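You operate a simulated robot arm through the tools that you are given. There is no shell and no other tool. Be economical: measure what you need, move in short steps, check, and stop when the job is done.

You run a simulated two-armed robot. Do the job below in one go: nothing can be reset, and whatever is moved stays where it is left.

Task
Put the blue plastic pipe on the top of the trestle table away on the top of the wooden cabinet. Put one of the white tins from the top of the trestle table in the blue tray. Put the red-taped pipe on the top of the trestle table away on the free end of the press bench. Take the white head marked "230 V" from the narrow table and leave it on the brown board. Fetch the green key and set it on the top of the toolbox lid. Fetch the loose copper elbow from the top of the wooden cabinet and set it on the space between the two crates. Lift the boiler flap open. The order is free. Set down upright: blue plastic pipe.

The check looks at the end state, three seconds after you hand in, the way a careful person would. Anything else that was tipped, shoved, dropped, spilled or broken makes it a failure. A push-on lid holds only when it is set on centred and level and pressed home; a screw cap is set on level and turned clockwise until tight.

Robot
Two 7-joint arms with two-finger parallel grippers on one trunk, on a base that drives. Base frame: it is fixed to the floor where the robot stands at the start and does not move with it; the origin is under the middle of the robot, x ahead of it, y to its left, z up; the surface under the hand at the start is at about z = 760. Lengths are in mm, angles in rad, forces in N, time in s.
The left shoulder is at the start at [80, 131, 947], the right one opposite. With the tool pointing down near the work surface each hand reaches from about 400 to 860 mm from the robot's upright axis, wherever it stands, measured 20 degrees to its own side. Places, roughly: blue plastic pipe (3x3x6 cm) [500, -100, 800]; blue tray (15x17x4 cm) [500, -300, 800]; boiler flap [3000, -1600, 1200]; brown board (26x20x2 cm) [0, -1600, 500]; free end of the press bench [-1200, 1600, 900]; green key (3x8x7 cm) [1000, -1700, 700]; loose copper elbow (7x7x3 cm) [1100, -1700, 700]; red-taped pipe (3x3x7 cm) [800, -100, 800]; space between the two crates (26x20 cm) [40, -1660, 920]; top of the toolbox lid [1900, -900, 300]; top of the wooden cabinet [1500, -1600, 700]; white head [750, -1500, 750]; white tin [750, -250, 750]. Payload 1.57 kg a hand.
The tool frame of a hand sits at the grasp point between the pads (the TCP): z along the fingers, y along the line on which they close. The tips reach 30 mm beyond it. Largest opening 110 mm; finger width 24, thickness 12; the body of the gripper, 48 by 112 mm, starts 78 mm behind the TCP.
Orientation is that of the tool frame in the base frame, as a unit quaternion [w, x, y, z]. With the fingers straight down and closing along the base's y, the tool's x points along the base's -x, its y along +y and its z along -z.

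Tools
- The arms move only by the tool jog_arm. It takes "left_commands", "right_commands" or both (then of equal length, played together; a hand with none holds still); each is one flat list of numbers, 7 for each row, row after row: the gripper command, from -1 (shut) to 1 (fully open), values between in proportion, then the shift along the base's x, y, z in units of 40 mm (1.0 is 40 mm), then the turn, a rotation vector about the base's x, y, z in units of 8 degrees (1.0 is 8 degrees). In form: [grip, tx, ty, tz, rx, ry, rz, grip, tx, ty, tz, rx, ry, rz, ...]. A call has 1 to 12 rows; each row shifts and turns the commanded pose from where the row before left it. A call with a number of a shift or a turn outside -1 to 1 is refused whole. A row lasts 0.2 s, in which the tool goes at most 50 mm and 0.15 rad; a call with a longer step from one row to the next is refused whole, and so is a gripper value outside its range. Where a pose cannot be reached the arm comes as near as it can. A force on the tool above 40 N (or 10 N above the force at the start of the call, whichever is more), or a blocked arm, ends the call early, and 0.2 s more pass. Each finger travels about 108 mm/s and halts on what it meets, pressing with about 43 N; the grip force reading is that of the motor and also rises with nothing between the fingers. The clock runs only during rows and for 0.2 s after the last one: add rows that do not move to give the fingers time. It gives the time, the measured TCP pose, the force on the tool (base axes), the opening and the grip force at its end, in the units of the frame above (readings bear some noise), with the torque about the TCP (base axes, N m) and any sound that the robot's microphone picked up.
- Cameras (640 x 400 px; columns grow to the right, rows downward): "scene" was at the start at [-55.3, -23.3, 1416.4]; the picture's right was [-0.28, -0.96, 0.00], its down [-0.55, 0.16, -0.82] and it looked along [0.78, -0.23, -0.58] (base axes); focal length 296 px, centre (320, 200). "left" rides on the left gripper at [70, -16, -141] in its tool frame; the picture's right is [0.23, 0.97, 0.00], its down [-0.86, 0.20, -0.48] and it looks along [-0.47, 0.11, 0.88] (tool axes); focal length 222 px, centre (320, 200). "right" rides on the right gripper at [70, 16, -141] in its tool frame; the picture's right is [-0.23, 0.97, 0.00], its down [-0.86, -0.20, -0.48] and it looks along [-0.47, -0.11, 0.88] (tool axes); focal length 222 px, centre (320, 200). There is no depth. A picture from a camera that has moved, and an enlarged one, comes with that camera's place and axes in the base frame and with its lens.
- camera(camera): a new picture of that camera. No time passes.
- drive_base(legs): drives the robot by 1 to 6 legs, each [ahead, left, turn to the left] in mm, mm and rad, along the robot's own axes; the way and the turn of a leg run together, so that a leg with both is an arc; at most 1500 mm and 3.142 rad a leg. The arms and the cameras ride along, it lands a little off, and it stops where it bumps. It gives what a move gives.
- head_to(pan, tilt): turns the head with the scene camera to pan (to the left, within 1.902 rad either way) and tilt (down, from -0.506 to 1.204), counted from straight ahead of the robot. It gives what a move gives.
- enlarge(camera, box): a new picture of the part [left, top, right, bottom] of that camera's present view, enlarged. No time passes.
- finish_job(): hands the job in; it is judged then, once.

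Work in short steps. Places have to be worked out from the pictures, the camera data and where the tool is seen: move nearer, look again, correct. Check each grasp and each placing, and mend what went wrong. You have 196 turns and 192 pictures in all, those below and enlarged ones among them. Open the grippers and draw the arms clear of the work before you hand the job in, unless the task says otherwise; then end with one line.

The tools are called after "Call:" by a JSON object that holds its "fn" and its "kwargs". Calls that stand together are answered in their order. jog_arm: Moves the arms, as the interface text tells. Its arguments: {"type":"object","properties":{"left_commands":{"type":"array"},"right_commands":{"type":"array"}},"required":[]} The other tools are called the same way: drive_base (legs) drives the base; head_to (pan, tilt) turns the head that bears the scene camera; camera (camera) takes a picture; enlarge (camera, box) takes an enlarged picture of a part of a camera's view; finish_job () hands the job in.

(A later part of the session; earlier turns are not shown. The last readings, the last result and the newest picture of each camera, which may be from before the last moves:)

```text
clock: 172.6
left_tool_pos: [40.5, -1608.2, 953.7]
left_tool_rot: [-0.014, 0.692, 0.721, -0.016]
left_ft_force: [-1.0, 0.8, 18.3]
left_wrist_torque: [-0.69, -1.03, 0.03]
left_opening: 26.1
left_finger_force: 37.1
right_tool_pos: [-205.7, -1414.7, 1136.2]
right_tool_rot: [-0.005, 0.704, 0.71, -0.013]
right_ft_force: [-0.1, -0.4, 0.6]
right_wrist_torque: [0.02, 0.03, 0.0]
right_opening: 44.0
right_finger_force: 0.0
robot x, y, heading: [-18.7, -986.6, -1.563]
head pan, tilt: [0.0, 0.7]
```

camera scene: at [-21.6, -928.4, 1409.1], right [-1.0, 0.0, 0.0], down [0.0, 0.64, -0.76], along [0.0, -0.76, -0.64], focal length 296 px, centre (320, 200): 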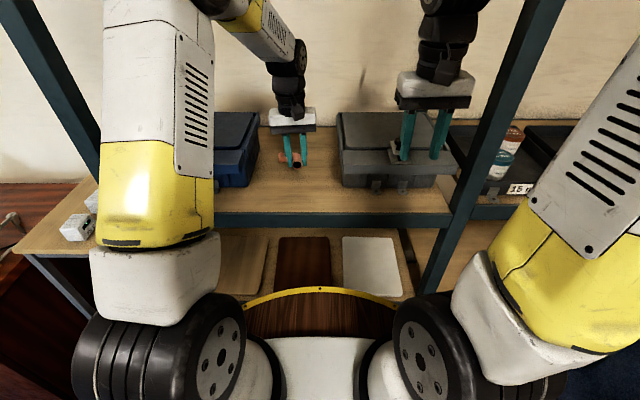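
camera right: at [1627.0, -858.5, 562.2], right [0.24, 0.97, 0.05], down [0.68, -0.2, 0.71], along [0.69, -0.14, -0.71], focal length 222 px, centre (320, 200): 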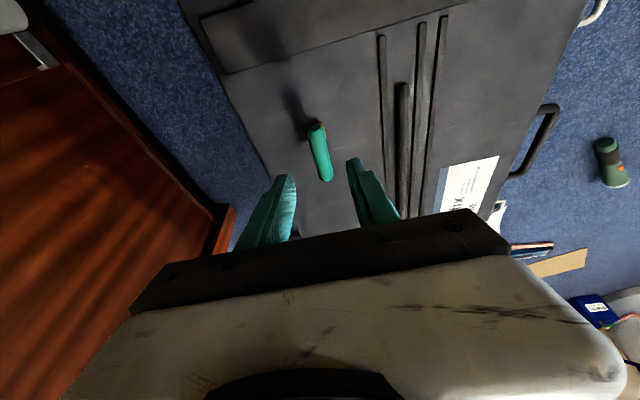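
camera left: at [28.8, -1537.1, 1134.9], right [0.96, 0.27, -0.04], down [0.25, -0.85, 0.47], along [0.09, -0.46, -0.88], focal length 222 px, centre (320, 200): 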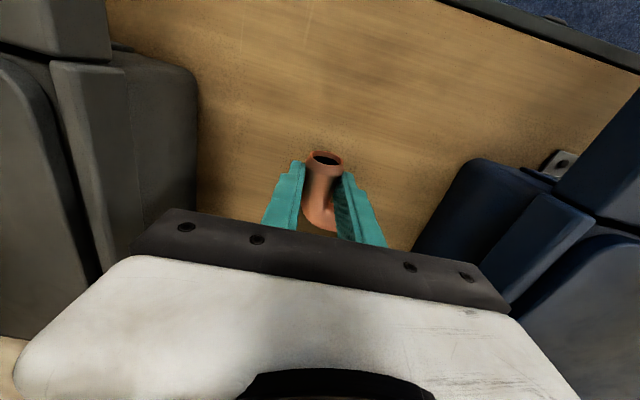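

Contact. Open gently and lift.

Call:
{"fn": "jog_arm", "kwargs": {"left_commands": [-0.45, 0, 0, 0, 0, 0, 0, -0.35, 0, 0, 0, 0, 0, 0, -0.1, 0, 0, 0, 0, 0, 0, -0.1, 0, 0, 0, 0, 0, 0, -0.1, 0, 0, 0.5, 0, 0, 0, -0.1, 0, 0, 0.8, 0, 0, 0, -0.1, 0, 0.2, 0.9, 0, 0, 0, -0.1, 0, 0.3, 0.9, 0, 0, 0, -0.1, 0, 0, 0, 0, 0, 0]}}

Call:
{"fn": "camera", "kwargs": {"camera": "left"}}

```text
clock: 174.6
left_tool_pos: [40.5, -1591.4, 1076.1]
left_tool_rot: [-0.015, 0.693, 0.721, -0.014]
left_ft_force: [1.1, 1.0, 0.7]
left_wrist_torque: [-0.04, 0.03, -0.02]
left_opening: 49.4
left_finger_force: 0.0
right_tool_pos: [-205.1, -1416.1, 1135.4]
right_tool_rot: [-0.006, 0.704, 0.71, -0.013]
right_ft_force: [-0.7, 0.9, -0.1]
right_wrist_torque: [0.0, 0.01, 0.0]
right_opening: 43.8
right_finger_force: 0.1
robot x, y, heading: [-19.7, -982.0, -1.567]
head pan, tilt: [0.0, 0.7]
```

```text
106 pictures are left
camera left: at [27.2, -1519.9, 1218.4], right [0.96, 0.27, -0.04], down [0.25, -0.85, 0.47], along [0.09, -0.46, -0.88], focal length 222 px, centre (320, 200)
```

left: 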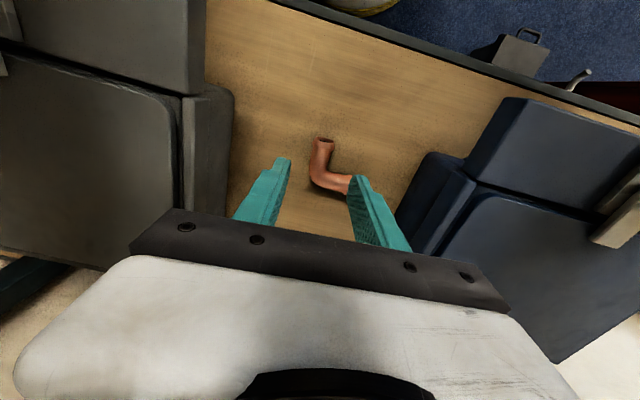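

Elbow rests between the crates. Retract the left arm, back up, and drive to the narrow table.

Call:
{"fn": "jog_arm", "kwargs": {"left_commands": [-0.1, 0, 0.8, 0.6, 0, 0, 0, -0.1, 0.3, 0.9, 0.5, 0, 0, 0, -0.1, 0.6, 0.9, 0.3, 0, 0, 0, -0.1, 0.6, 0.9, 0.2, 0, 0, 0, -0.1, 0.6, 0.6, 0, 0, 0, 0, -0.1, 0.6, 0.4, 0, 0, 0, 0, -0.1, 0.6, 0, 0, 0, 0, 0]}}

Call:
{"fn": "camera", "kwargs": {"camera": "scene"}}

Call:
{"fn": "drive_base", "kwargs": {"legs": [[-110, 0, 0], [0, 740, 0]]}}

Call:
{"fn": "head_to", "kwargs": {"pan": -0.1, "tilt": 0.75}}

Call:
{"fn": "camera", "kwargs": {"camera": "scene"}}

```text
clock: 176.2
left_tool_pos: [173.4, -1409.0, 1141.1]
left_tool_rot: [-0.016, 0.693, 0.721, -0.015]
left_ft_force: [-0.5, -0.3, 0.4]
left_wrist_torque: [-0.01, 0.02, 0.01]
left_opening: 49.3
left_finger_force: 0.0
right_tool_pos: [-206.8, -1415.2, 1135.9]
right_tool_rot: [-0.006, 0.704, 0.71, -0.013]
right_ft_force: [-0.2, -0.8, -0.3]
right_wrist_torque: [0.0, -0.01, 0.02]
right_opening: 43.9
right_finger_force: 0.0
robot x, y, heading: [-19.0, -986.9, -1.571]
head pan, tilt: [0.0, 0.7]
```

```text
105 pictures are left
camera scene: at [-21.7, -928.3, 1409.1], right [-1.0, 0.0, 0.0], down [0.0, 0.64, -0.76], along [0.0, -0.76, -0.64], focal length 296 px, centre (320, 200)
```

scene: 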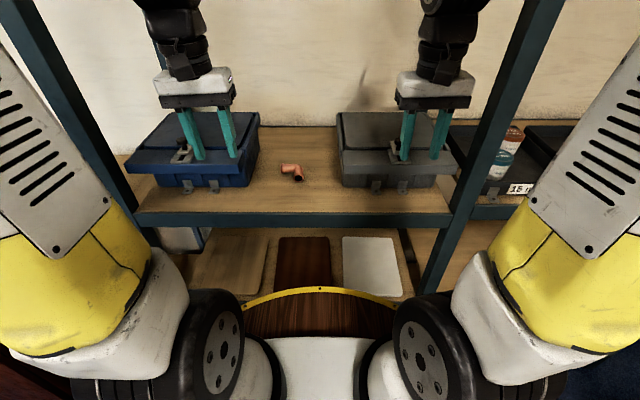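

```text
clock: 180.9
left_tool_pos: [890.4, -1300.2, 1140.8]
left_tool_rot: [-0.015, 0.693, 0.72, -0.014]
left_ft_force: [0.0, -0.4, -0.1]
left_wrist_torque: [0.03, 0.02, -0.01]
left_opening: 49.4
left_finger_force: 0.0
right_tool_pos: [511.4, -1303.4, 1136.5]
right_tool_rot: [-0.006, 0.704, 0.71, -0.012]
right_ft_force: [-0.2, -0.7, 0.1]
right_wrist_torque: [0.02, 0.0, -0.02]
right_opening: 44.0
right_finger_force: 0.1
robot x, y, heading: [700.8, -875.5, -1.566]
head pan, tilt: [0.0, 0.7]
```

```text
clock: 181.5
left_tool_pos: [891.5, -1299.3, 1141.3]
left_tool_rot: [-0.016, 0.693, 0.721, -0.015]
left_ft_force: [0.4, -1.0, 0.5]
left_wrist_torque: [0.01, -0.01, -0.02]
left_opening: 49.2
left_finger_force: 0.0
right_tool_pos: [511.8, -1304.6, 1135.8]
right_tool_rot: [-0.006, 0.704, 0.71, -0.013]
right_ft_force: [1.1, -0.4, 0.2]
right_wrist_torque: [0.06, -0.04, 0.02]
right_opening: 44.2
right_finger_force: 0.0
robot x, y, heading: [695.3, -869.0, -1.573]
head pan, tilt: [-0.099, 0.75]
```

```text
104 pictures are left
camera scene: at [688.8, -815.2, 1404.9], right [-1.0, 0.1, 0.0], down [0.07, 0.68, -0.73], along [-0.07, -0.73, -0.68], focal length 296 px, centre (320, 200)
```

scene: 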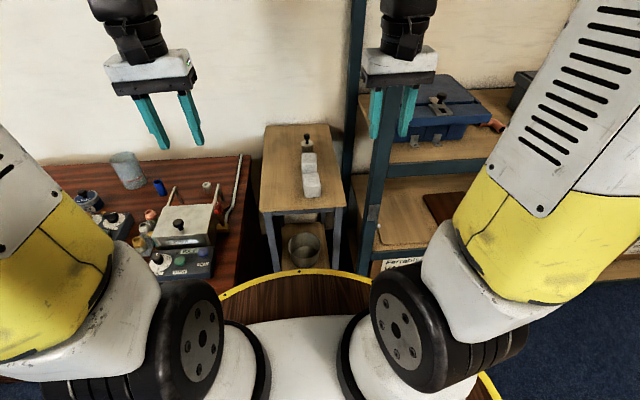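

Call:
{"fn": "enlarge", "kwargs": {"camera": "scene", "box": [250, 110, 370, 230]}}

Call:
{"fn": "camera", "kwargs": {"camera": "right"}}

```text
3.33 times, centred on (310, 170) of scene
camera zoom: at [688.8, -815.2, 1404.9], right [-1.0, 0.1, 0.0], down [0.07, 0.68, -0.73], along [-0.07, -0.73, -0.68], focal length 988 px, centre (353, 300)
```

zoom: 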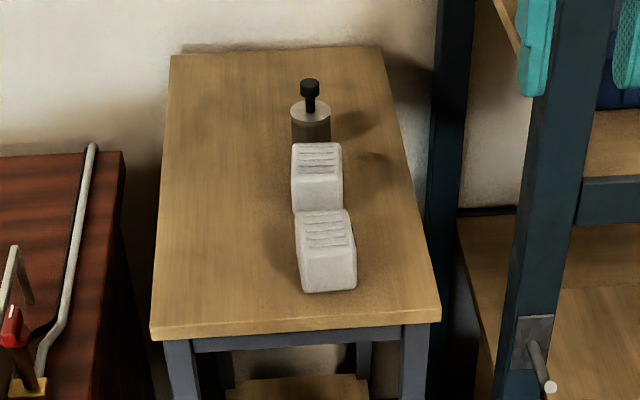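

```text
102 pictures are left
camera right: at [531.0, -1232.8, 1275.6], right [0.97, -0.22, -0.02], down [-0.18, -0.85, 0.49], along [-0.13, -0.47, -0.87], focal length 222 px, centre (320, 200)
```

right: 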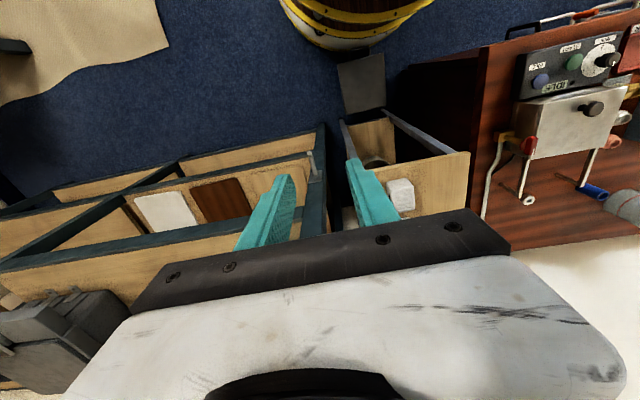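

Markings aren't visible from here; bring the right hand over the heads for a closer look.

Call:
{"fn": "jog_arm", "kwargs": {"right_commands": [0.6, 0.54, -0.6, -0.5, 0, 0, 0, 0.6, 0.54, -0.6, -0.5, 0, 0, 0, 0.6, 0.54, -0.6, -0.5, 0, 0, 0, 0.6, 0.54, -0.6, -0.5, 0, 0, 0, 0.6, 0.54, -0.6, -0.5, 0, 0, 0, 0.6, 0.54, -0.6, -0.5, 0, 0, 0]}}

Call:
{"fn": "camera", "kwargs": {"camera": "right"}}

Call:
{"fn": "camera", "kwargs": {"camera": "left"}}

```text
clock: 182.9
left_tool_pos: [891.6, -1299.1, 1141.8]
left_tool_rot: [-0.016, 0.693, 0.72, -0.015]
left_ft_force: [-0.6, -0.5, -0.3]
left_wrist_torque: [-0.03, -0.02, 0.04]
left_opening: 49.6
left_finger_force: 0.1
right_tool_pos: [642.4, -1449.5, 1015.2]
right_tool_rot: [-0.005, 0.705, 0.71, -0.013]
right_ft_force: [0.6, -0.2, -0.3]
right_wrist_torque: [0.0, -0.01, -0.01]
right_opening: 88.0
right_finger_force: 0.1
robot x, y, heading: [697.2, -878.8, -1.57]
head pan, tilt: [-0.099, 0.75]
```

```text
101 pictures are left
camera right: at [662.3, -1377.6, 1155.5], right [0.98, -0.22, -0.02], down [-0.18, -0.85, 0.49], along [-0.13, -0.48, -0.87], focal length 222 px, centre (320, 200)
```

right: 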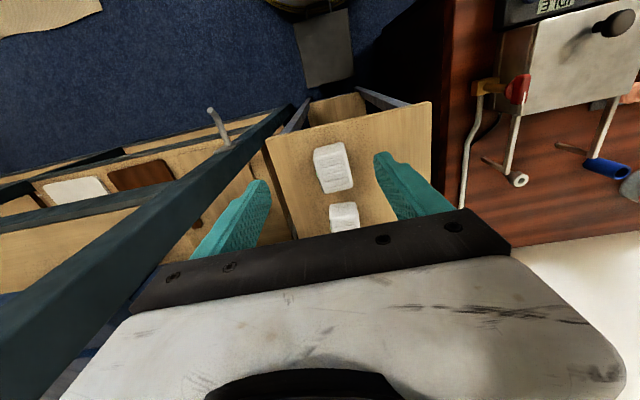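

```text
100 pictures are left
camera left: at [877.4, -1228.3, 1283.1], right [0.96, 0.26, -0.04], down [0.25, -0.85, 0.47], along [0.09, -0.46, -0.88], focal length 222 px, centre (320, 200)
```

left: 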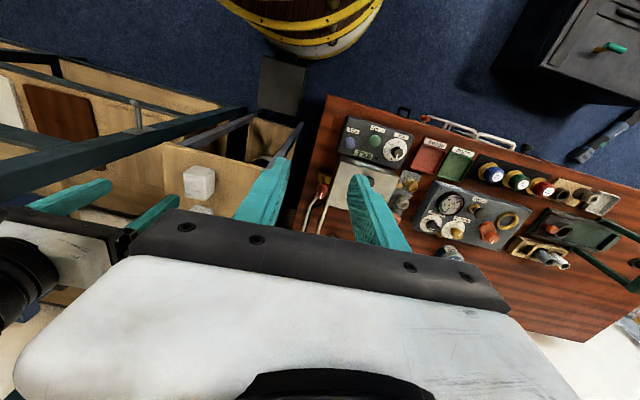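

Call:
{"fn": "enlarge", "kwargs": {"camera": "left", "box": [150, 140, 250, 215]}}

Call:
{"fn": "enlarge", "kwargs": {"camera": "right", "box": [260, 120, 420, 240]}}

```text
5.33 times, centred on (200, 178) of left
camera zoom: at [877.4, -1228.3, 1283.1], right [0.96, 0.26, -0.04], down [0.25, -0.85, 0.47], along [0.09, -0.46, -0.88], focal length 1185 px, centre (960, 320)
```

zoom: 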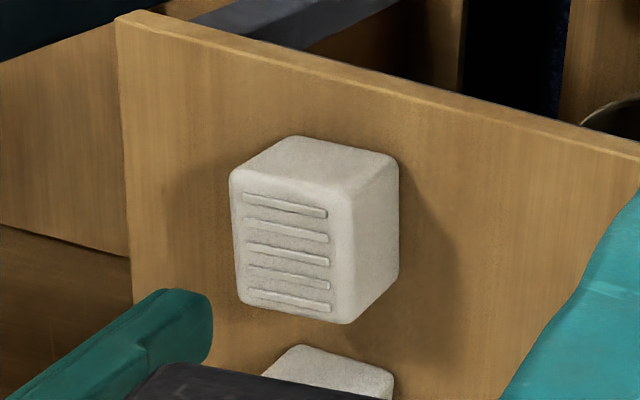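

```text
3.33 times, centred on (340, 180) of right
camera zoom: at [662.3, -1377.6, 1155.5], right [0.98, -0.22, -0.02], down [-0.18, -0.85, 0.49], along [-0.13, -0.48, -0.87], focal length 740 px, centre (253, 267)
```

zoom: 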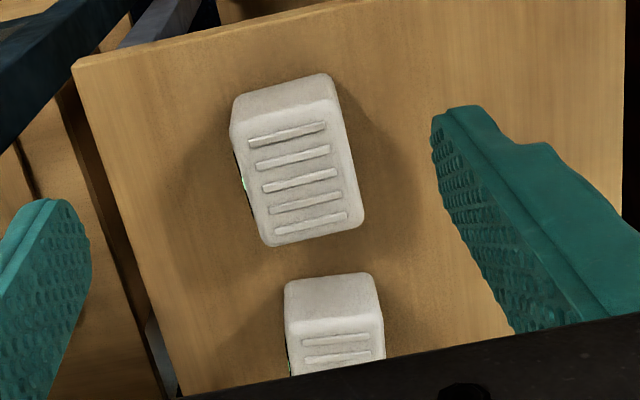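

Labels are on the −x faces. Retract the right hand, drive back to x≈50 and zoom with the scene camera.

Call:
{"fn": "jog_arm", "kwargs": {"right_commands": [0.6, -0.3, 0.6, 0.5, 0, 0, 0, 0.6, -0.3, 0.6, 0.5, 0, 0, 0, 0.6, -0.3, 0.6, 0.5, 0, 0, 0, 0.6, -0.3, 0.6, 0.5, 0, 0, 0, 0.6, -0.3, 0.6, 0.5, 0, 0, 0, 0.6, 0, 0.6, 0.5, 0, 0, 0]}}

Call:
{"fn": "drive_base", "kwargs": {"legs": [[0, -650, 0]]}}

Call:
{"fn": "head_to", "kwargs": {"pan": 0.8, "tilt": 0.6}}

Call:
{"fn": "camera", "kwargs": {"camera": "scene"}}

```text
clock: 184.3
left_tool_pos: [890.5, -1300.6, 1140.2]
left_tool_rot: [-0.016, 0.693, 0.721, -0.014]
left_ft_force: [0.1, 0.1, -1.9]
left_wrist_torque: [0.03, -0.03, 0.03]
left_opening: 49.6
left_finger_force: 0.1
right_tool_pos: [579.2, -1303.7, 1134.9]
right_tool_rot: [-0.007, 0.704, 0.71, -0.013]
right_ft_force: [0.0, -0.1, -0.1]
right_wrist_torque: [0.01, 0.01, -0.02]
right_opening: 88.2
right_finger_force: 0.2
robot x, y, heading: [694.1, -872.6, -1.573]
head pan, tilt: [-0.099, 0.75]
```

```text
clock: 187.9
left_tool_pos: [252.0, -1301.8, 1140.8]
left_tool_rot: [-0.015, 0.689, 0.725, -0.014]
left_ft_force: [0.4, 0.4, 0.1]
left_wrist_torque: [0.0, 0.0, -0.01]
left_opening: 49.6
left_finger_force: 0.1
right_tool_pos: [-58.4, -1310.8, 1135.1]
right_tool_rot: [-0.006, 0.7, 0.714, -0.012]
right_ft_force: [0.5, -0.3, -0.6]
right_wrist_torque: [0.02, 0.0, 0.0]
right_opening: 87.9
right_finger_force: 0.0
robot x, y, heading: [51.1, -880.1, -1.558]
head pan, tilt: [-0.099, 0.75]
```

```text
clock: 189.1
left_tool_pos: [252.4, -1302.3, 1140.3]
left_tool_rot: [-0.015, 0.689, 0.725, -0.015]
left_ft_force: [-0.6, -0.2, -0.2]
left_wrist_torque: [0.03, 0.04, 0.02]
left_opening: 49.5
left_finger_force: 0.0
right_tool_pos: [-58.5, -1310.3, 1134.7]
right_tool_rot: [-0.006, 0.7, 0.714, -0.013]
right_ft_force: [-0.8, 0.8, -0.3]
right_wrist_torque: [0.0, 0.01, 0.0]
right_opening: 87.9
right_finger_force: 0.1
robot x, y, heading: [49.2, -878.4, -1.556]
head pan, tilt: [0.799, 0.6]
```

```text
97 pictures are left
camera scene: at [115.0, -798.6, 1417.7], right [-0.69, -0.73, 0.0], down [-0.41, 0.39, -0.82], along [0.6, -0.57, -0.57], focal length 296 px, centre (320, 200)
```

scene: 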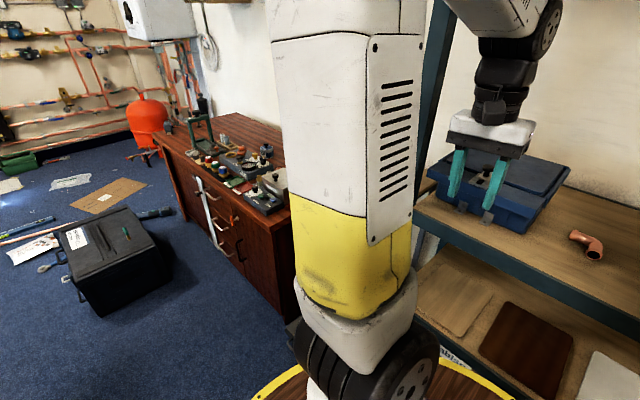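

The arm blocks the view; use the left camera from here.

Call:
{"fn": "camera", "kwargs": {"camera": "left"}}

```text
96 pictures are left
camera left: at [237.7, -1231.4, 1283.0], right [0.96, 0.28, -0.04], down [0.26, -0.84, 0.47], along [0.09, -0.46, -0.88], focal length 222 px, centre (320, 200)
```

left: 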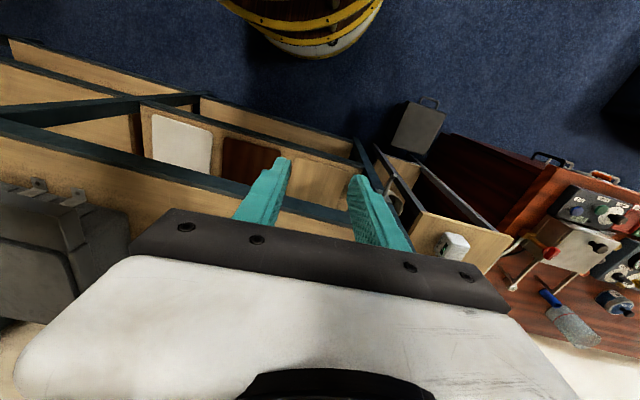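

Call:
{"fn": "enlarge", "kwargs": {"camera": "left", "box": [420, 210, 500, 270]}}

```text
6.67 times, centred on (460, 240) of left
camera zoom: at [237.7, -1231.4, 1283.0], right [0.96, 0.28, -0.04], down [0.26, -0.84, 0.47], along [0.09, -0.46, -0.88], focal length 1481 px, centre (-613, -67)
```

zoom: 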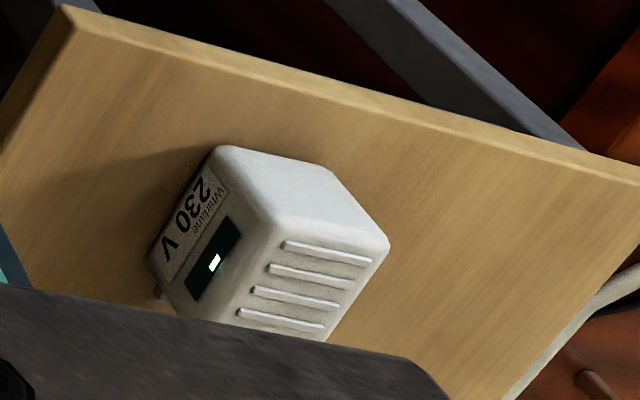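

The front head (y≈-1521) is the "230 V" one. Drive back to x≈700 and bring the right hand over it.

Call:
{"fn": "drive_base", "kwargs": {"legs": [[0, 650, 0]]}}

Call:
{"fn": "jog_arm", "kwargs": {"right_commands": [0.8, 0.3, -0.7, -0.6, 0, 0, 0, 0.8, 0.3, -0.7, -0.6, 0, 0, 0, 0.8, 0.3, -0.7, -0.6, 0, 0, 0, 0.8, 0.3, -0.7, -0.6, 0, 0, 0, 0.8, 0.3, -0.7, -0.6, 0, 0, 0, 0.8, 0, -0.7, -0.6, 0, 0, 0]}}

Call:
{"fn": "camera", "kwargs": {"camera": "right"}}

```text
clock: 192.7
left_tool_pos: [896.5, -1297.1, 1141.1]
left_tool_rot: [-0.015, 0.692, 0.722, -0.015]
left_ft_force: [-0.4, -0.4, -0.2]
left_wrist_torque: [-0.02, 0.03, 0.01]
left_opening: 49.5
left_finger_force: 0.0
right_tool_pos: [584.2, -1302.4, 1134.4]
right_tool_rot: [-0.006, 0.703, 0.711, -0.013]
right_ft_force: [-0.7, -0.4, 0.5]
right_wrist_torque: [-0.03, 0.02, 0.0]
right_opening: 88.1
right_finger_force: 0.0
robot x, y, heading: [703.0, -872.0, -1.563]
head pan, tilt: [0.799, 0.6]
```

```text
clock: 194.1
left_tool_pos: [894.8, -1295.7, 1141.9]
left_tool_rot: [-0.014, 0.691, 0.722, -0.014]
left_ft_force: [0.3, 0.7, -0.5]
left_wrist_torque: [-0.01, -0.01, -0.01]
left_opening: 49.6
left_finger_force: 0.1
right_tool_pos: [642.8, -1469.2, 989.2]
right_tool_rot: [-0.006, 0.703, 0.711, -0.013]
right_ft_force: [-0.7, 0.7, -0.1]
right_wrist_torque: [-0.04, 0.0, 0.01]
right_opening: 99.0
right_finger_force: 0.0
robot x, y, heading: [699.3, -870.6, -1.565]
head pan, tilt: [0.799, 0.6]
```

```text
94 pictures are left
camera right: at [662.6, -1398.6, 1129.4], right [0.98, -0.22, -0.02], down [-0.18, -0.85, 0.49], along [-0.13, -0.48, -0.87], focal length 222 px, centre (320, 200)
```

right: 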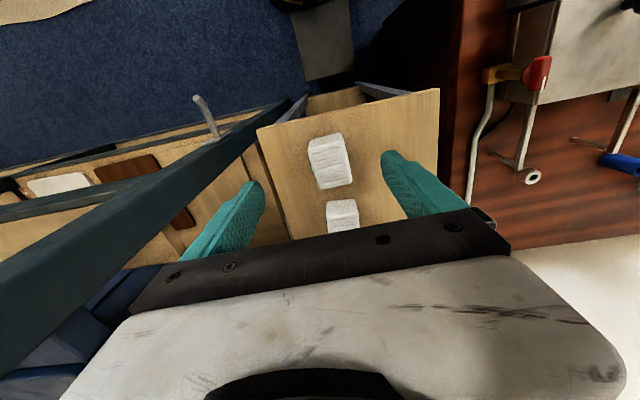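

230 V head estimated at (644,-1512), table top ≈785. Descend to z≈890 above it.

Call:
{"fn": "jog_arm", "kwargs": {"right_commands": [0.8, 0, -0.35, -0.8, 0, 0, 0, 0.8, 0, -0.35, -0.8, 0, 0, 0, 0.8, 0, -0.37, -0.8, 0, 0, 0, 0.8, 0, 0, 0, 0, 0, 0]}}

Call:
{"fn": "camera", "kwargs": {"camera": "right"}}

Call:
{"fn": "head_to", "kwargs": {"pan": 0.05, "tilt": 0.7}}

Call:
{"fn": "enlarge", "kwargs": {"camera": "scene", "box": [240, 100, 480, 250]}}

```text
clock: 195.1
left_tool_pos: [894.5, -1296.6, 1141.0]
left_tool_rot: [-0.015, 0.692, 0.722, -0.015]
left_ft_force: [-0.5, 1.0, 0.4]
left_wrist_torque: [-0.02, 0.01, -0.03]
left_opening: 49.4
left_finger_force: 0.0
right_tool_pos: [642.9, -1512.3, 895.1]
right_tool_rot: [-0.006, 0.704, 0.711, -0.014]
right_ft_force: [0.4, 0.4, 0.1]
right_wrist_torque: [-0.02, -0.02, 0.04]
right_opening: 99.2
right_finger_force: 0.0
robot x, y, heading: [696.8, -877.5, -1.565]
head pan, tilt: [0.799, 0.6]
```

```text
93 pictures are left
camera right: at [662.9, -1441.7, 1035.4], right [0.98, -0.22, -0.02], down [-0.18, -0.85, 0.49], along [-0.13, -0.48, -0.87], focal length 222 px, centre (320, 200)
```

right: 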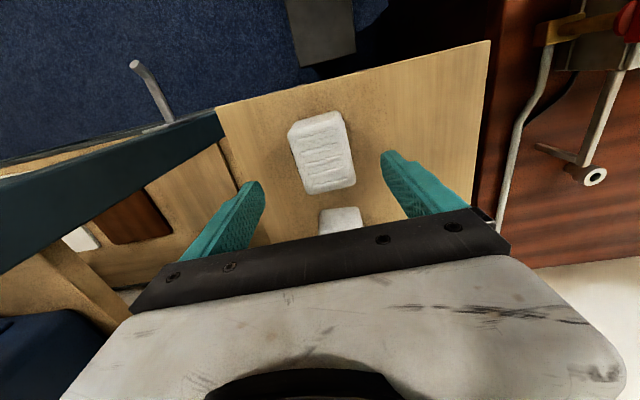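

```text
clock: 196.2
left_tool_pos: [894.5, -1296.2, 1141.4]
left_tool_rot: [-0.015, 0.691, 0.723, -0.015]
left_ft_force: [-0.2, 0.0, -0.6]
left_wrist_torque: [-0.02, 0.0, -0.02]
left_opening: 49.4
left_finger_force: 0.1
right_tool_pos: [643.9, -1513.2, 895.7]
right_tool_rot: [-0.006, 0.703, 0.712, -0.012]
right_ft_force: [0.0, 0.1, -0.3]
right_wrist_torque: [0.0, -0.02, -0.02]
right_opening: 98.8
right_finger_force: 0.0
robot x, y, heading: [697.6, -873.6, -1.562]
head pan, tilt: [0.051, 0.7]
```

```text
2.67 times, centred on (360, 175) of scene
camera zoom: at [703.5, -816.1, 1409.1], right [-1.0, -0.06, 0.0], down [-0.04, 0.64, -0.76], along [0.04, -0.76, -0.64], focal length 790 px, centre (213, 267)
```

zoom: 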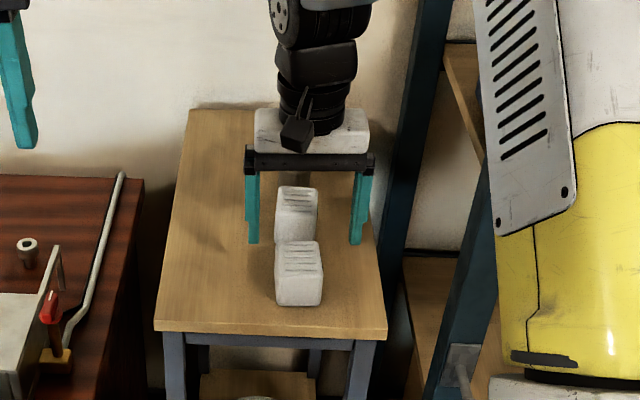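

Head confirmed at (643,-1512), top ≈848, table ≈787. Descend to z≈827 and close.

Call:
{"fn": "jog_arm", "kwargs": {"right_commands": [0.8, 0, 0, -0.7, 0, 0, 0, 0.8, 0, 0, -0.7, 0, 0, 0, 0.8, 0, 0, -0.33, 0, 0, 0, 0.8, 0, 0, 0, 0, 0, 0, -1, 0, 0, 0, 0, 0, 0, -1, 0, 0, 0, 0, 0, 0, -1, 0, 0, 0, 0, 0, 0]}}

Call:
{"fn": "camera", "kwargs": {"camera": "right"}}

```text
clock: 197.1
left_tool_pos: [895.5, -1295.4, 1140.3]
left_tool_rot: [-0.014, 0.691, 0.722, -0.016]
left_ft_force: [0.2, 0.0, -0.5]
left_wrist_torque: [-0.01, 0.01, -0.01]
left_opening: 49.4
left_finger_force: 0.0
right_tool_pos: [644.8, -1513.3, 830.9]
right_tool_rot: [-0.004, 0.703, 0.711, -0.013]
right_ft_force: [-2.7, 9.4, 16.9]
right_wrist_torque: [0.44, -0.8, 0.51]
right_opening: 96.2
right_finger_force: 0.0
robot x, y, heading: [702.0, -871.3, -1.561]
head pan, tilt: [0.051, 0.7]
stopped in row 4 (right hand): the force on the tool passed its limit at 45 N (the readings are from after the stop); the commanded pose is now the measured one
```

```text
91 pictures are left
camera right: at [663.7, -1442.0, 970.9], right [0.98, -0.21, -0.02], down [-0.18, -0.85, 0.49], along [-0.12, -0.48, -0.87], focal length 222 px, centre (320, 200)
```

right: 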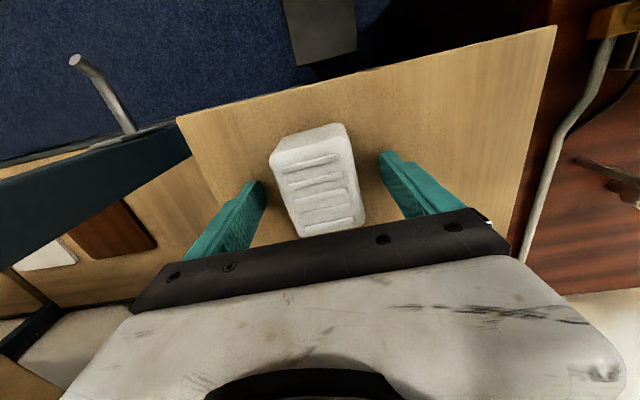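

The fingertips touched the table (≈800). Raise 4 mm and close.

Call:
{"fn": "jog_arm", "kwargs": {"right_commands": [0.8, 0, 0, 0.12, 0, 0, 0, -1, 0, 0, 0, 0, 0, 0, -1, 0, 0, 0, 0, 0, 0, -1, 0, 0, 0, 0, 0, 0, -1, 0, 0, 0, 0, 0, 0]}}

Call:
{"fn": "camera", "kwargs": {"camera": "right"}}

```text
clock: 198.3
left_tool_pos: [895.9, -1295.5, 1140.8]
left_tool_rot: [-0.015, 0.691, 0.723, -0.014]
left_ft_force: [0.9, -0.2, 0.1]
left_wrist_torque: [0.02, -0.01, 0.01]
left_opening: 49.5
left_finger_force: 0.1
right_tool_pos: [645.3, -1514.1, 834.4]
right_tool_rot: [-0.004, 0.702, 0.712, -0.013]
right_ft_force: [0.5, -0.3, 0.3]
right_wrist_torque: [-0.13, -0.1, 0.01]
right_opening: 49.6
right_finger_force: 42.7
robot x, y, heading: [703.4, -873.1, -1.561]
head pan, tilt: [0.051, 0.7]
```

```text
90 pictures are left
camera right: at [664.3, -1442.9, 973.9], right [0.98, -0.21, -0.02], down [-0.18, -0.85, 0.49], along [-0.12, -0.48, -0.87], focal length 222 px, centre (320, 200)
```

right: 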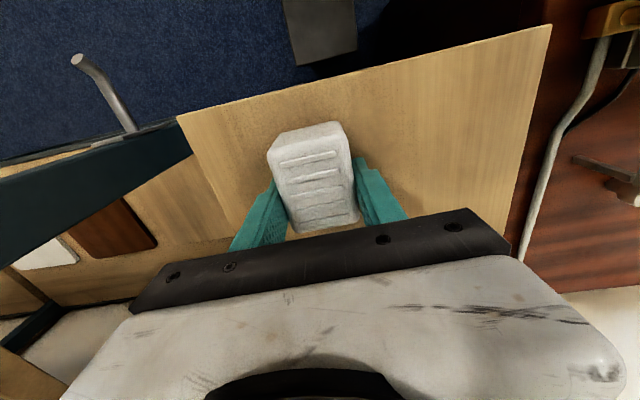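

Gripped at 49.6 mm. But to set it on the low shelf I need the gripper pitched forward, so I release, pitch the tool −48° about x in place, and regrip.

Call:
{"fn": "jog_arm", "kwargs": {"right_commands": [0.6, 0, 0, 0, 0, 0, 0, 0.6, 0, 0, 0, 0, 0, 0, 0.6, 0, 0, 0.03, -1, 0, 0, 0.6, 0, 0, 0.03, -1, 0, 0, 0.6, 0, 0, 0, -1, 0, 0, 0.6, 0, 0, 0, -1, 0, 0, 0.6, 0, 0, 0, -1, 0, 0, 0.6, 0, 0, 0, -1, 0, 0, 0.6, 0, 0, 0, 0, 0, 0]}}

Call:
{"fn": "camera", "kwargs": {"camera": "right"}}

Call:
{"fn": "camera", "kwargs": {"camera": "scene"}}

```text
clock: 200.3
left_tool_pos: [894.9, -1296.2, 1140.9]
left_tool_rot: [-0.015, 0.691, 0.722, -0.014]
left_ft_force: [0.0, 0.3, -0.1]
left_wrist_torque: [0.01, -0.01, -0.01]
left_opening: 49.3
left_finger_force: 0.0
right_tool_pos: [644.7, -1514.8, 836.6]
right_tool_rot: [0.283, 0.643, 0.645, -0.301]
right_ft_force: [-0.2, 0.1, -0.4]
right_wrist_torque: [0.0, 0.01, 0.0]
right_opening: 88.0
right_finger_force: 0.1
robot x, y, heading: [699.5, -874.3, -1.563]
head pan, tilt: [0.051, 0.7]
```

```text
89 pictures are left
camera right: at [663.8, -1362.8, 876.8], right [0.98, -0.16, 0.15], down [-0.18, -0.2, 0.96], along [-0.12, -0.97, -0.22], focal length 222 px, centre (320, 200)
```

right: 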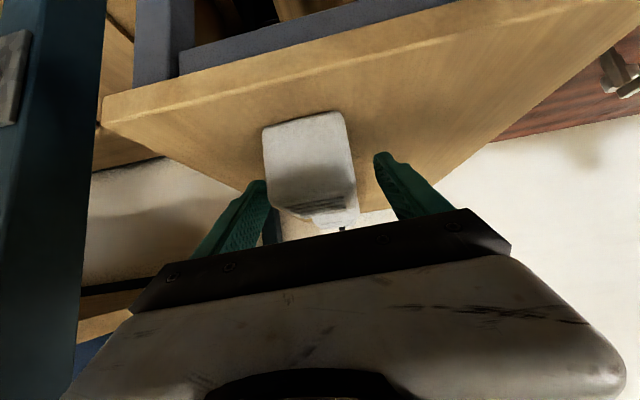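

```text
88 pictures are left
camera scene: at [703.4, -815.9, 1409.1], right [-1.0, -0.06, 0.0], down [-0.04, 0.64, -0.76], along [0.04, -0.76, -0.64], focal length 296 px, centre (320, 200)
```

scene: 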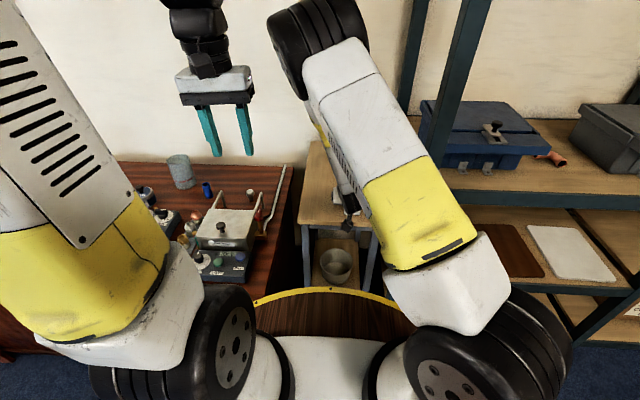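

Close on the head in this pitched pose, then lift.

Call:
{"fn": "jog_arm", "kwargs": {"right_commands": [-1, 0, 0, 0, 0, 0, 0, -1, 0, 0, 0, 0, 0, 0, -1, 0, 0, 0, 0, 0, 0, -1, 0, 0, 0.3, 0, 0, 0, -1, 0, 0, 0.7, 0, 0, 0, -1, 0, 0.2, 0.8, 0, 0, 0, -1, 0, 0.2, 0.8, 0, 0, 0, -1, 0, 0, 0, 0, 0, 0]}}

Call:
{"fn": "camera", "kwargs": {"camera": "right"}}

```text
clock: 202.1
left_tool_pos: [894.6, -1297.0, 1141.6]
left_tool_rot: [-0.015, 0.692, 0.721, -0.014]
left_ft_force: [0.1, -1.1, 0.1]
left_wrist_torque: [-0.03, -0.01, -0.03]
left_opening: 49.5
left_finger_force: 0.0
right_tool_pos: [643.6, -1497.5, 942.7]
right_tool_rot: [0.282, 0.644, 0.645, -0.301]
right_ft_force: [0.0, -0.7, -3.7]
right_wrist_torque: [-0.07, 0.0, 0.0]
right_opening: 49.8
right_finger_force: 42.8
robot x, y, heading: [698.9, -874.0, -1.562]
head pan, tilt: [0.051, 0.7]
```

```text
87 pictures are left
camera right: at [662.9, -1345.3, 982.9], right [0.98, -0.16, 0.15], down [-0.18, -0.2, 0.96], along [-0.12, -0.97, -0.23], focal length 222 px, centre (320, 200)
```

right: 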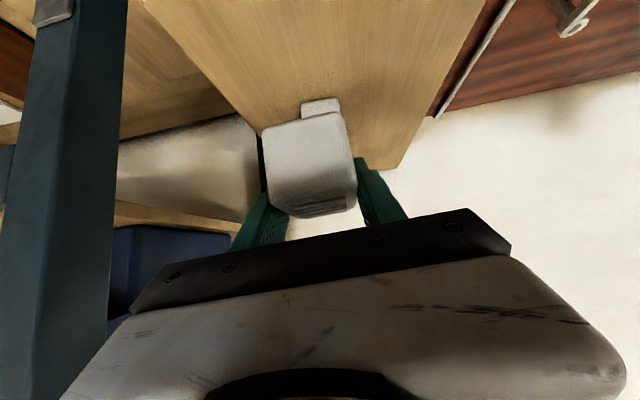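

Head held. Back up a bit, pull the hand in, then drive right to the shelf (x≈130).

Call:
{"fn": "drive_base", "kwargs": {"legs": [[-70, 0, 0]]}}

Call:
{"fn": "jog_arm", "kwargs": {"right_commands": [-1, 0, 0.6, 0.6, 0, 0, 0, -1, 0, 0.6, 0.6, 0, 0, 0, -1, 0, 0.6, 0.6, 0, 0, 0, -1, 0, 0, 0, 0, 0, 0]}}

Call:
{"fn": "drive_base", "kwargs": {"legs": [[0, -570, 0]]}}

Call:
{"fn": "head_to", "kwargs": {"pan": 0.0, "tilt": 0.75}}

Call:
{"fn": "camera", "kwargs": {"camera": "scene"}}

Call:
{"fn": "camera", "kwargs": {"camera": "right"}}

```text
clock: 203.1
left_tool_pos: [893.9, -1227.3, 1142.0]
left_tool_rot: [-0.015, 0.692, 0.722, -0.013]
left_ft_force: [-0.4, 0.3, 0.2]
left_wrist_torque: [-0.01, -0.07, -0.04]
left_opening: 49.5
left_finger_force: 0.0
right_tool_pos: [643.0, -1427.8, 942.9]
right_tool_rot: [0.282, 0.643, 0.645, -0.301]
right_ft_force: [-1.3, -0.3, -2.8]
right_wrist_torque: [-0.01, 0.01, 0.03]
right_opening: 49.7
right_finger_force: 43.4
robot x, y, heading: [698.0, -806.1, -1.565]
head pan, tilt: [0.051, 0.7]
```

```text
clock: 204.1
left_tool_pos: [894.8, -1228.0, 1141.4]
left_tool_rot: [-0.016, 0.692, 0.722, -0.014]
left_ft_force: [-0.1, 0.0, -0.9]
left_wrist_torque: [-0.03, 0.0, -0.03]
left_opening: 49.3
left_finger_force: 0.1
right_tool_pos: [641.2, -1357.6, 1013.5]
right_tool_rot: [0.282, 0.643, 0.645, -0.301]
right_ft_force: [0.5, -0.6, -3.6]
right_wrist_torque: [-0.04, 0.02, -0.02]
right_opening: 49.8
right_finger_force: 43.0
robot x, y, heading: [697.4, -805.4, -1.565]
head pan, tilt: [0.051, 0.7]
```

```text
clock: 207.4
left_tool_pos: [325.1, -1233.0, 1140.9]
left_tool_rot: [-0.015, 0.687, 0.726, -0.014]
left_ft_force: [0.3, 0.4, 0.4]
left_wrist_torque: [0.0, -0.02, 0.02]
left_opening: 49.2
left_finger_force: 0.0
right_tool_pos: [74.7, -1364.7, 1013.8]
right_tool_rot: [0.283, 0.64, 0.648, -0.299]
right_ft_force: [-0.2, 0.0, -2.9]
right_wrist_torque: [-0.05, -0.03, 0.01]
right_opening: 49.9
right_finger_force: 43.4
robot x, y, heading: [124.2, -809.8, -1.554]
head pan, tilt: [0.051, 0.7]
```

```text
clock: 208.0
left_tool_pos: [324.8, -1231.5, 1142.1]
left_tool_rot: [-0.016, 0.688, 0.726, -0.015]
left_ft_force: [0.3, 0.3, -0.6]
left_wrist_torque: [0.0, 0.01, 0.01]
left_opening: 49.4
left_finger_force: 0.1
right_tool_pos: [73.1, -1364.5, 1014.3]
right_tool_rot: [0.284, 0.639, 0.649, -0.299]
right_ft_force: [-0.9, -0.6, -3.5]
right_wrist_torque: [-0.03, -0.03, 0.06]
right_opening: 49.4
right_finger_force: 42.9
robot x, y, heading: [124.0, -807.8, -1.558]
head pan, tilt: [0.0, 0.75]
```

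```text
86 pictures are left
camera scene: at [123.0, -752.0, 1404.9], right [-1.0, -0.02, 0.0], down [-0.01, 0.68, -0.73], along [0.01, -0.73, -0.68], focal length 296 px, centre (320, 200)
```

scene: 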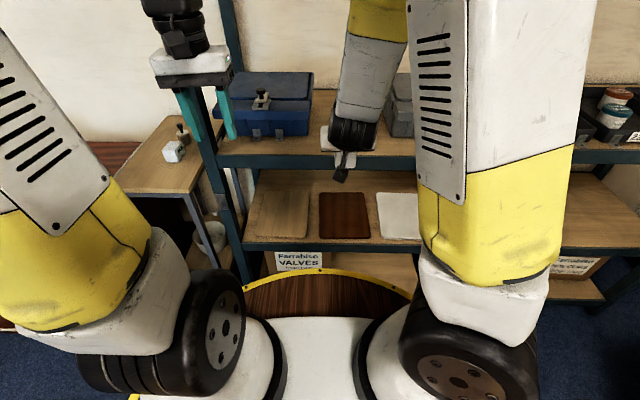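

```text
85 pictures are left
camera right: at [90.5, -1212.7, 1054.1], right [0.98, -0.15, 0.15], down [-0.17, -0.21, 0.96], along [-0.11, -0.97, -0.23], focal length 222 px, centre (320, 200)
```

right: 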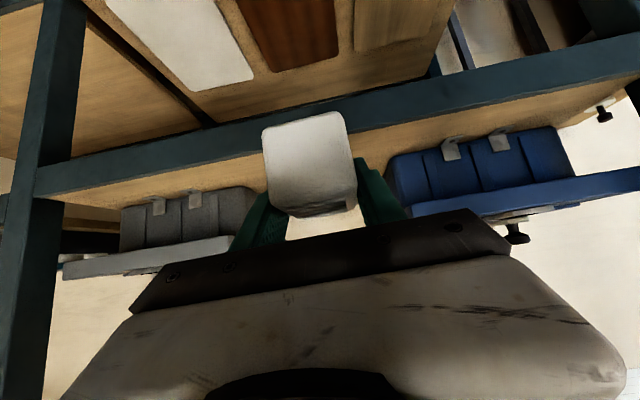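

Board spans x≈-60…138, y≈-1494…-1750, top ≈515. Descend in front of the shelf to z≈800.

Call:
{"fn": "jog_arm", "kwargs": {"right_commands": [-1, -0.08, -0.08, -0.89, 0, 0, 0, -1, -0.08, -0.08, -0.89, 0, 0, 0, -1, -0.08, -0.08, -0.89, 0, 0, 0, -1, -0.08, -0.08, -0.89, 0, 0, 0, -1, -0.08, -0.08, -0.89, 0, 0, 0, -1, -0.08, -0.08, -0.89, 0, 0, 0, -1, 0, 0, 0, 0, 0, 0]}}

Call:
{"fn": "camera", "kwargs": {"camera": "right"}}

Call:
{"fn": "camera", "kwargs": {"camera": "scene"}}

```text
clock: 209.6
left_tool_pos: [324.2, -1233.2, 1142.1]
left_tool_rot: [-0.015, 0.688, 0.726, -0.014]
left_ft_force: [-0.2, -0.1, 0.1]
left_wrist_torque: [0.0, 0.01, 0.02]
left_opening: 49.6
left_finger_force: 0.0
right_tool_pos: [53.4, -1384.2, 799.4]
right_tool_rot: [0.284, 0.64, 0.648, -0.299]
right_ft_force: [0.2, 0.8, -3.0]
right_wrist_torque: [-0.06, -0.02, -0.03]
right_opening: 49.7
right_finger_force: 43.0
robot x, y, heading: [127.1, -810.5, -1.555]
head pan, tilt: [0.0, 0.75]
```

```text
84 pictures are left
camera right: at [70.8, -1232.5, 839.1], right [0.98, -0.15, 0.15], down [-0.18, -0.21, 0.96], along [-0.11, -0.97, -0.23], focal length 222 px, centre (320, 200)
```

right: 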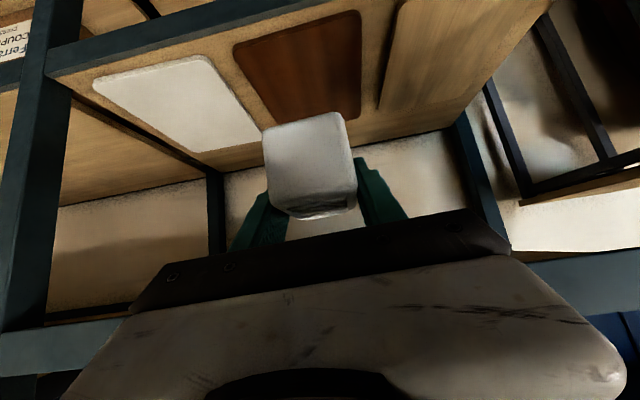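

```text
83 pictures are left
camera scene: at [122.9, -751.9, 1404.9], right [-1.0, -0.02, 0.0], down [-0.01, 0.68, -0.73], along [0.01, -0.73, -0.68], focal length 296 px, centre (320, 200)
```

scene: 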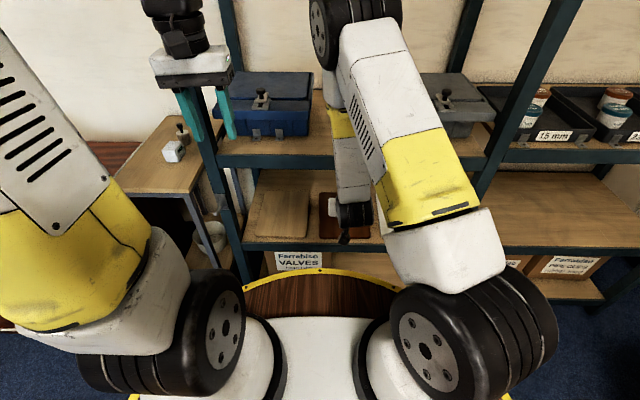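

Board near edge ≈ y -1492 confirmed. Move diagonally in under the shelf to (42,-1570,640).

Call:
{"fn": "jog_arm", "kwargs": {"right_commands": [-1, -0.05, -0.6, -0.75, 0, 0, 0, -1, -0.05, -0.7, -0.7, 0, 0, 0, -1, -0.05, -0.8, -0.65, 0, 0, 0, -1, -0.05, -0.85, -0.65, 0, 0, 0, -1, -0.04, -0.85, -0.6, 0, 0, 0, -1, -0.04, -0.85, -0.6, 0, 0, 0, -1, 0, 0, 0, 0, 0, 0]}}

Call:
{"fn": "camera", "kwargs": {"camera": "right"}}

Call:
{"fn": "camera", "kwargs": {"camera": "scene"}}

```text
clock: 211.2
left_tool_pos: [324.2, -1232.4, 1141.4]
left_tool_rot: [-0.015, 0.688, 0.725, -0.014]
left_ft_force: [0.3, -0.1, 0.6]
left_wrist_torque: [0.02, 0.01, 0.0]
left_opening: 49.5
left_finger_force: 0.0
right_tool_pos: [43.2, -1569.5, 644.1]
right_tool_rot: [0.283, 0.64, 0.648, -0.3]
right_ft_force: [0.2, -0.5, -2.7]
right_wrist_torque: [-0.05, -0.01, 0.0]
right_opening: 49.9
right_finger_force: 42.9
robot x, y, heading: [121.3, -810.3, -1.556]
head pan, tilt: [0.0, 0.75]
```

```text
82 pictures are left
camera right: at [59.7, -1417.0, 683.5], right [0.98, -0.15, 0.15], down [-0.18, -0.21, 0.96], along [-0.11, -0.97, -0.23], focal length 222 px, centre (320, 200)
```

right: 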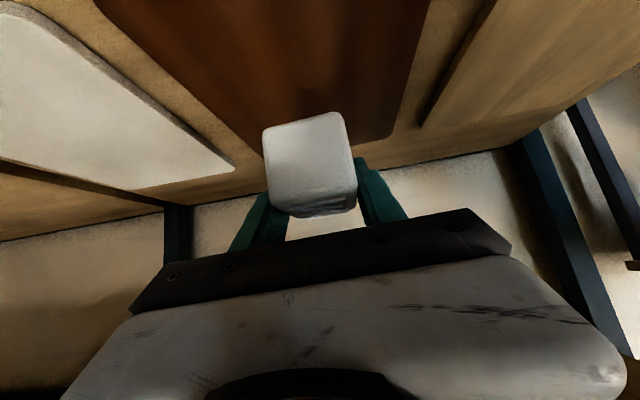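

```text
81 pictures are left
camera scene: at [123.0, -752.0, 1404.9], right [-1.0, -0.02, 0.0], down [-0.01, 0.68, -0.73], along [0.01, -0.73, -0.68], focal length 296 px, centre (320, 200)
```

scene: 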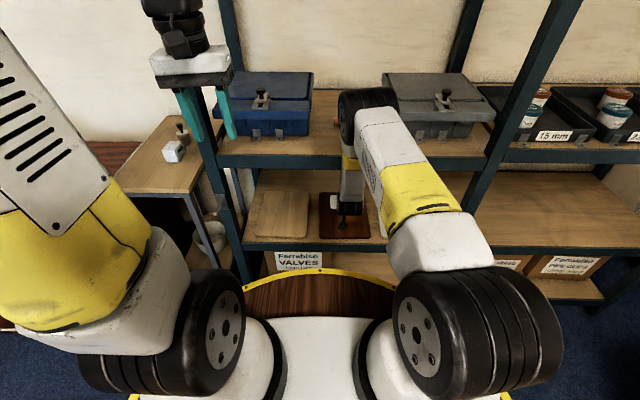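

Lower towards the board.

Call:
{"fn": "jog_arm", "kwargs": {"right_commands": [-1, 0, 0, -0.7, 0, 0, 0, -1, 0, 0, -0.7, 0, 0, 0, -1, 0, 0, -0.4, 0, 0, 0, -1, 0, 0, -0.15, 0, 0, 0, -1, 0, 0, -0.1, 0, 0, 0, -1, 0, 0, -0.1, 0, 0, 0, -1, 0, 0, 0, 0, 0, 0]}}

Call:
{"fn": "camera", "kwargs": {"camera": "right"}}

```text
clock: 212.4
left_tool_pos: [325.5, -1232.3, 1140.4]
left_tool_rot: [-0.015, 0.687, 0.726, -0.015]
left_ft_force: [-0.4, -0.3, -0.6]
left_wrist_torque: [0.01, -0.03, -0.03]
left_opening: 49.6
left_finger_force: 0.1
right_tool_pos: [43.7, -1575.6, 568.2]
right_tool_rot: [0.289, 0.638, 0.646, -0.303]
right_ft_force: [-0.6, 0.2, 6.3]
right_wrist_torque: [0.37, -0.21, -0.02]
right_opening: 49.4
right_finger_force: 43.3
robot x, y, heading: [123.2, -808.9, -1.555]
head pan, tilt: [0.0, 0.75]
stopped in row 5 (right hand): the force on the tool passed its limit at 48 N (the readings are from after the stop); the commanded pose is now the measured one
```

```text
80 pictures are left
camera right: at [60.5, -1422.9, 606.5], right [0.98, -0.15, 0.15], down [-0.18, -0.19, 0.97], along [-0.11, -0.97, -0.21], focal length 222 px, centre (320, 200)
```

right: 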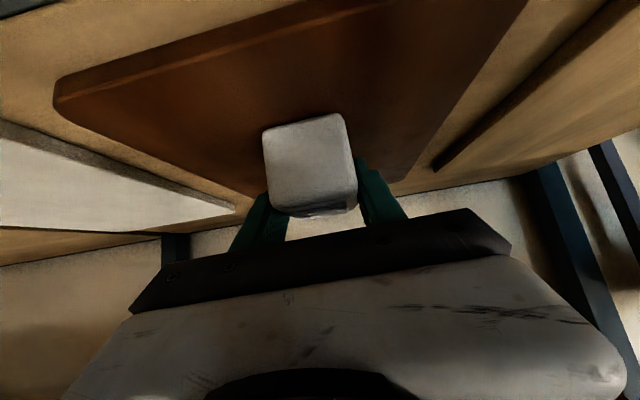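

Contact with the board. Open gently and withdraw along the tool axis.

Call:
{"fn": "jog_arm", "kwargs": {"right_commands": [-0.05, 0, 0, 0, 0, 0, 0, 0.1, 0, 0, 0, 0, 0, 0, 0.5, 0, 0, 0, 0, 0, 0, 0.5, 0, 0, 0, 0, 0, 0, 0.5, 0, 0.3, 0.26, 0, 0, 0, 0.5, 0, 0.6, 0.5, 0, 0, 0, 0.5, 0, 0.6, 0.5, 0, 0, 0, 0.5, 0, 0, 0, 0, 0, 0]}}

Call:
{"fn": "camera", "kwargs": {"camera": "right"}}

```text
clock: 214.2
left_tool_pos: [325.2, -1232.8, 1140.3]
left_tool_rot: [-0.015, 0.688, 0.726, -0.015]
left_ft_force: [0.6, -0.2, -0.1]
left_wrist_torque: [-0.01, 0.0, 0.01]
left_opening: 49.5
left_finger_force: 0.1
right_tool_pos: [43.2, -1512.3, 618.4]
right_tool_rot: [0.288, 0.639, 0.646, -0.303]
right_ft_force: [0.1, -0.6, 0.6]
right_wrist_torque: [0.0, -0.01, -0.02]
right_opening: 82.7
right_finger_force: 0.1
robot x, y, heading: [121.7, -809.4, -1.552]
head pan, tilt: [0.0, 0.75]
```

```text
79 pictures are left
camera right: at [60.2, -1359.6, 656.0], right [0.98, -0.15, 0.15], down [-0.18, -0.19, 0.96], along [-0.11, -0.97, -0.22], focal length 222 px, centre (320, 200)
```

right: 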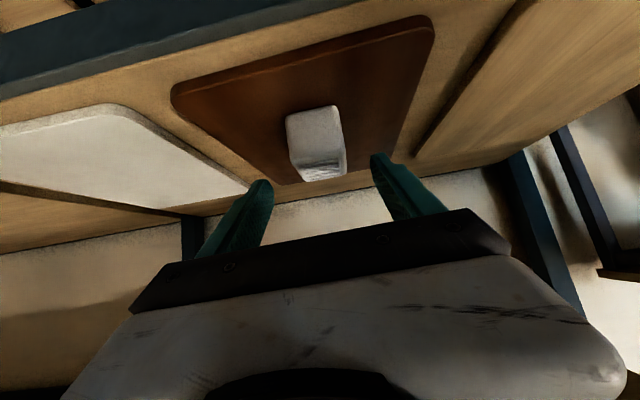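

Head is on the brown board. Retrace the path out and up, then level the tool.

Call:
{"fn": "jog_arm", "kwargs": {"right_commands": [0, 0.05, 0.75, 0.6, 0, 0, 0, 0, 0.05, 0.75, 0.7, 0, 0, 0, 0, 0.05, 0.75, 0.8, 0, 0, 0, 0, 0.05, 0.6, 0.9, 0, 0, 0, 0, 0.05, 0.4, 0.9, 0, 0, 0, 0, 0, 0.1, 0.9, 0, 0, 0, 0, 0, 0.1, 0.9, 0, 0, 0, 0, 0, 0.1, 0.9, 0, 0, 0, 0, 0, 0.1, 0.9, 0, 0, 0, 0, 0, 0.1, 0.9, 0, 0, 0, 0, 0, 0, 0.9, 0, 0, 0, 0, 0, 0, 0.9, 0, 0, 0]}}

Call:
{"fn": "jog_arm", "kwargs": {"right_commands": [0, 0, 0, 0.4, 1, 0, 0, 0, 0, 0, 0.4, 1, 0, 0, 0, 0, 0, 0.3, 1, 0, 0, 0, -0.3, 0, 0, 1, 0, 0, 0, -0.4, 0, 0, 1, 0, 0, 0, -0.4, 0, 0, 1, 0, 0, 0, -0.4, 0, 0, 0, 0, 0]}}

Call:
{"fn": "camera", "kwargs": {"camera": "scene"}}

```text
clock: 216.8
left_tool_pos: [324.3, -1232.4, 1141.6]
left_tool_rot: [-0.016, 0.687, 0.726, -0.015]
left_ft_force: [0.5, -0.9, -0.1]
left_wrist_torque: [0.02, 0.02, 0.0]
left_opening: 49.5
left_finger_force: 0.0
right_tool_pos: [51.6, -1364.7, 1029.0]
right_tool_rot: [0.287, 0.639, 0.646, -0.302]
right_ft_force: [-0.3, -1.1, -0.1]
right_wrist_torque: [0.01, 0.03, -0.02]
right_opening: 54.9
right_finger_force: 0.1
robot x, y, heading: [124.5, -809.5, -1.554]
head pan, tilt: [0.0, 0.75]
```

```text
clock: 218.4
left_tool_pos: [324.3, -1231.7, 1140.7]
left_tool_rot: [-0.016, 0.688, 0.726, -0.015]
left_ft_force: [-0.5, -0.6, 0.0]
left_wrist_torque: [0.05, 0.02, 0.01]
left_opening: 49.6
left_finger_force: 0.1
right_tool_pos: [-12.3, -1366.3, 1061.5]
right_tool_rot: [0.02, 0.701, 0.711, -0.046]
right_ft_force: [0.7, -0.8, -1.1]
right_wrist_torque: [0.05, 0.0, -0.02]
right_opening: 55.0
right_finger_force: 0.0
right hand out of reach, approached as far as the arm can: row 2
robot x, y, heading: [124.6, -810.1, -1.556]
head pan, tilt: [0.0, 0.75]
```

```text
78 pictures are left
camera scene: at [123.1, -751.8, 1404.9], right [-1.0, -0.02, 0.0], down [-0.01, 0.68, -0.73], along [0.01, -0.73, -0.68], focal length 296 px, centre (320, 200)
```

scene: 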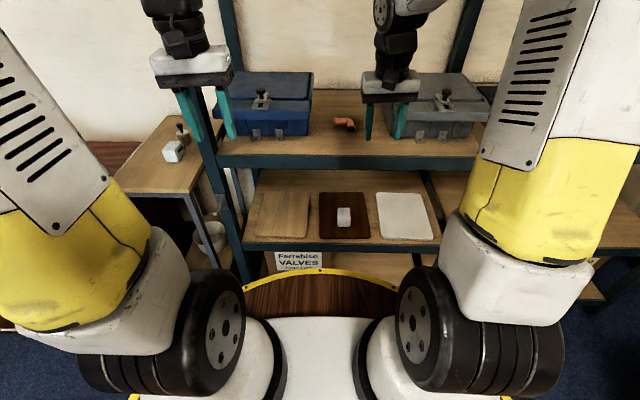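

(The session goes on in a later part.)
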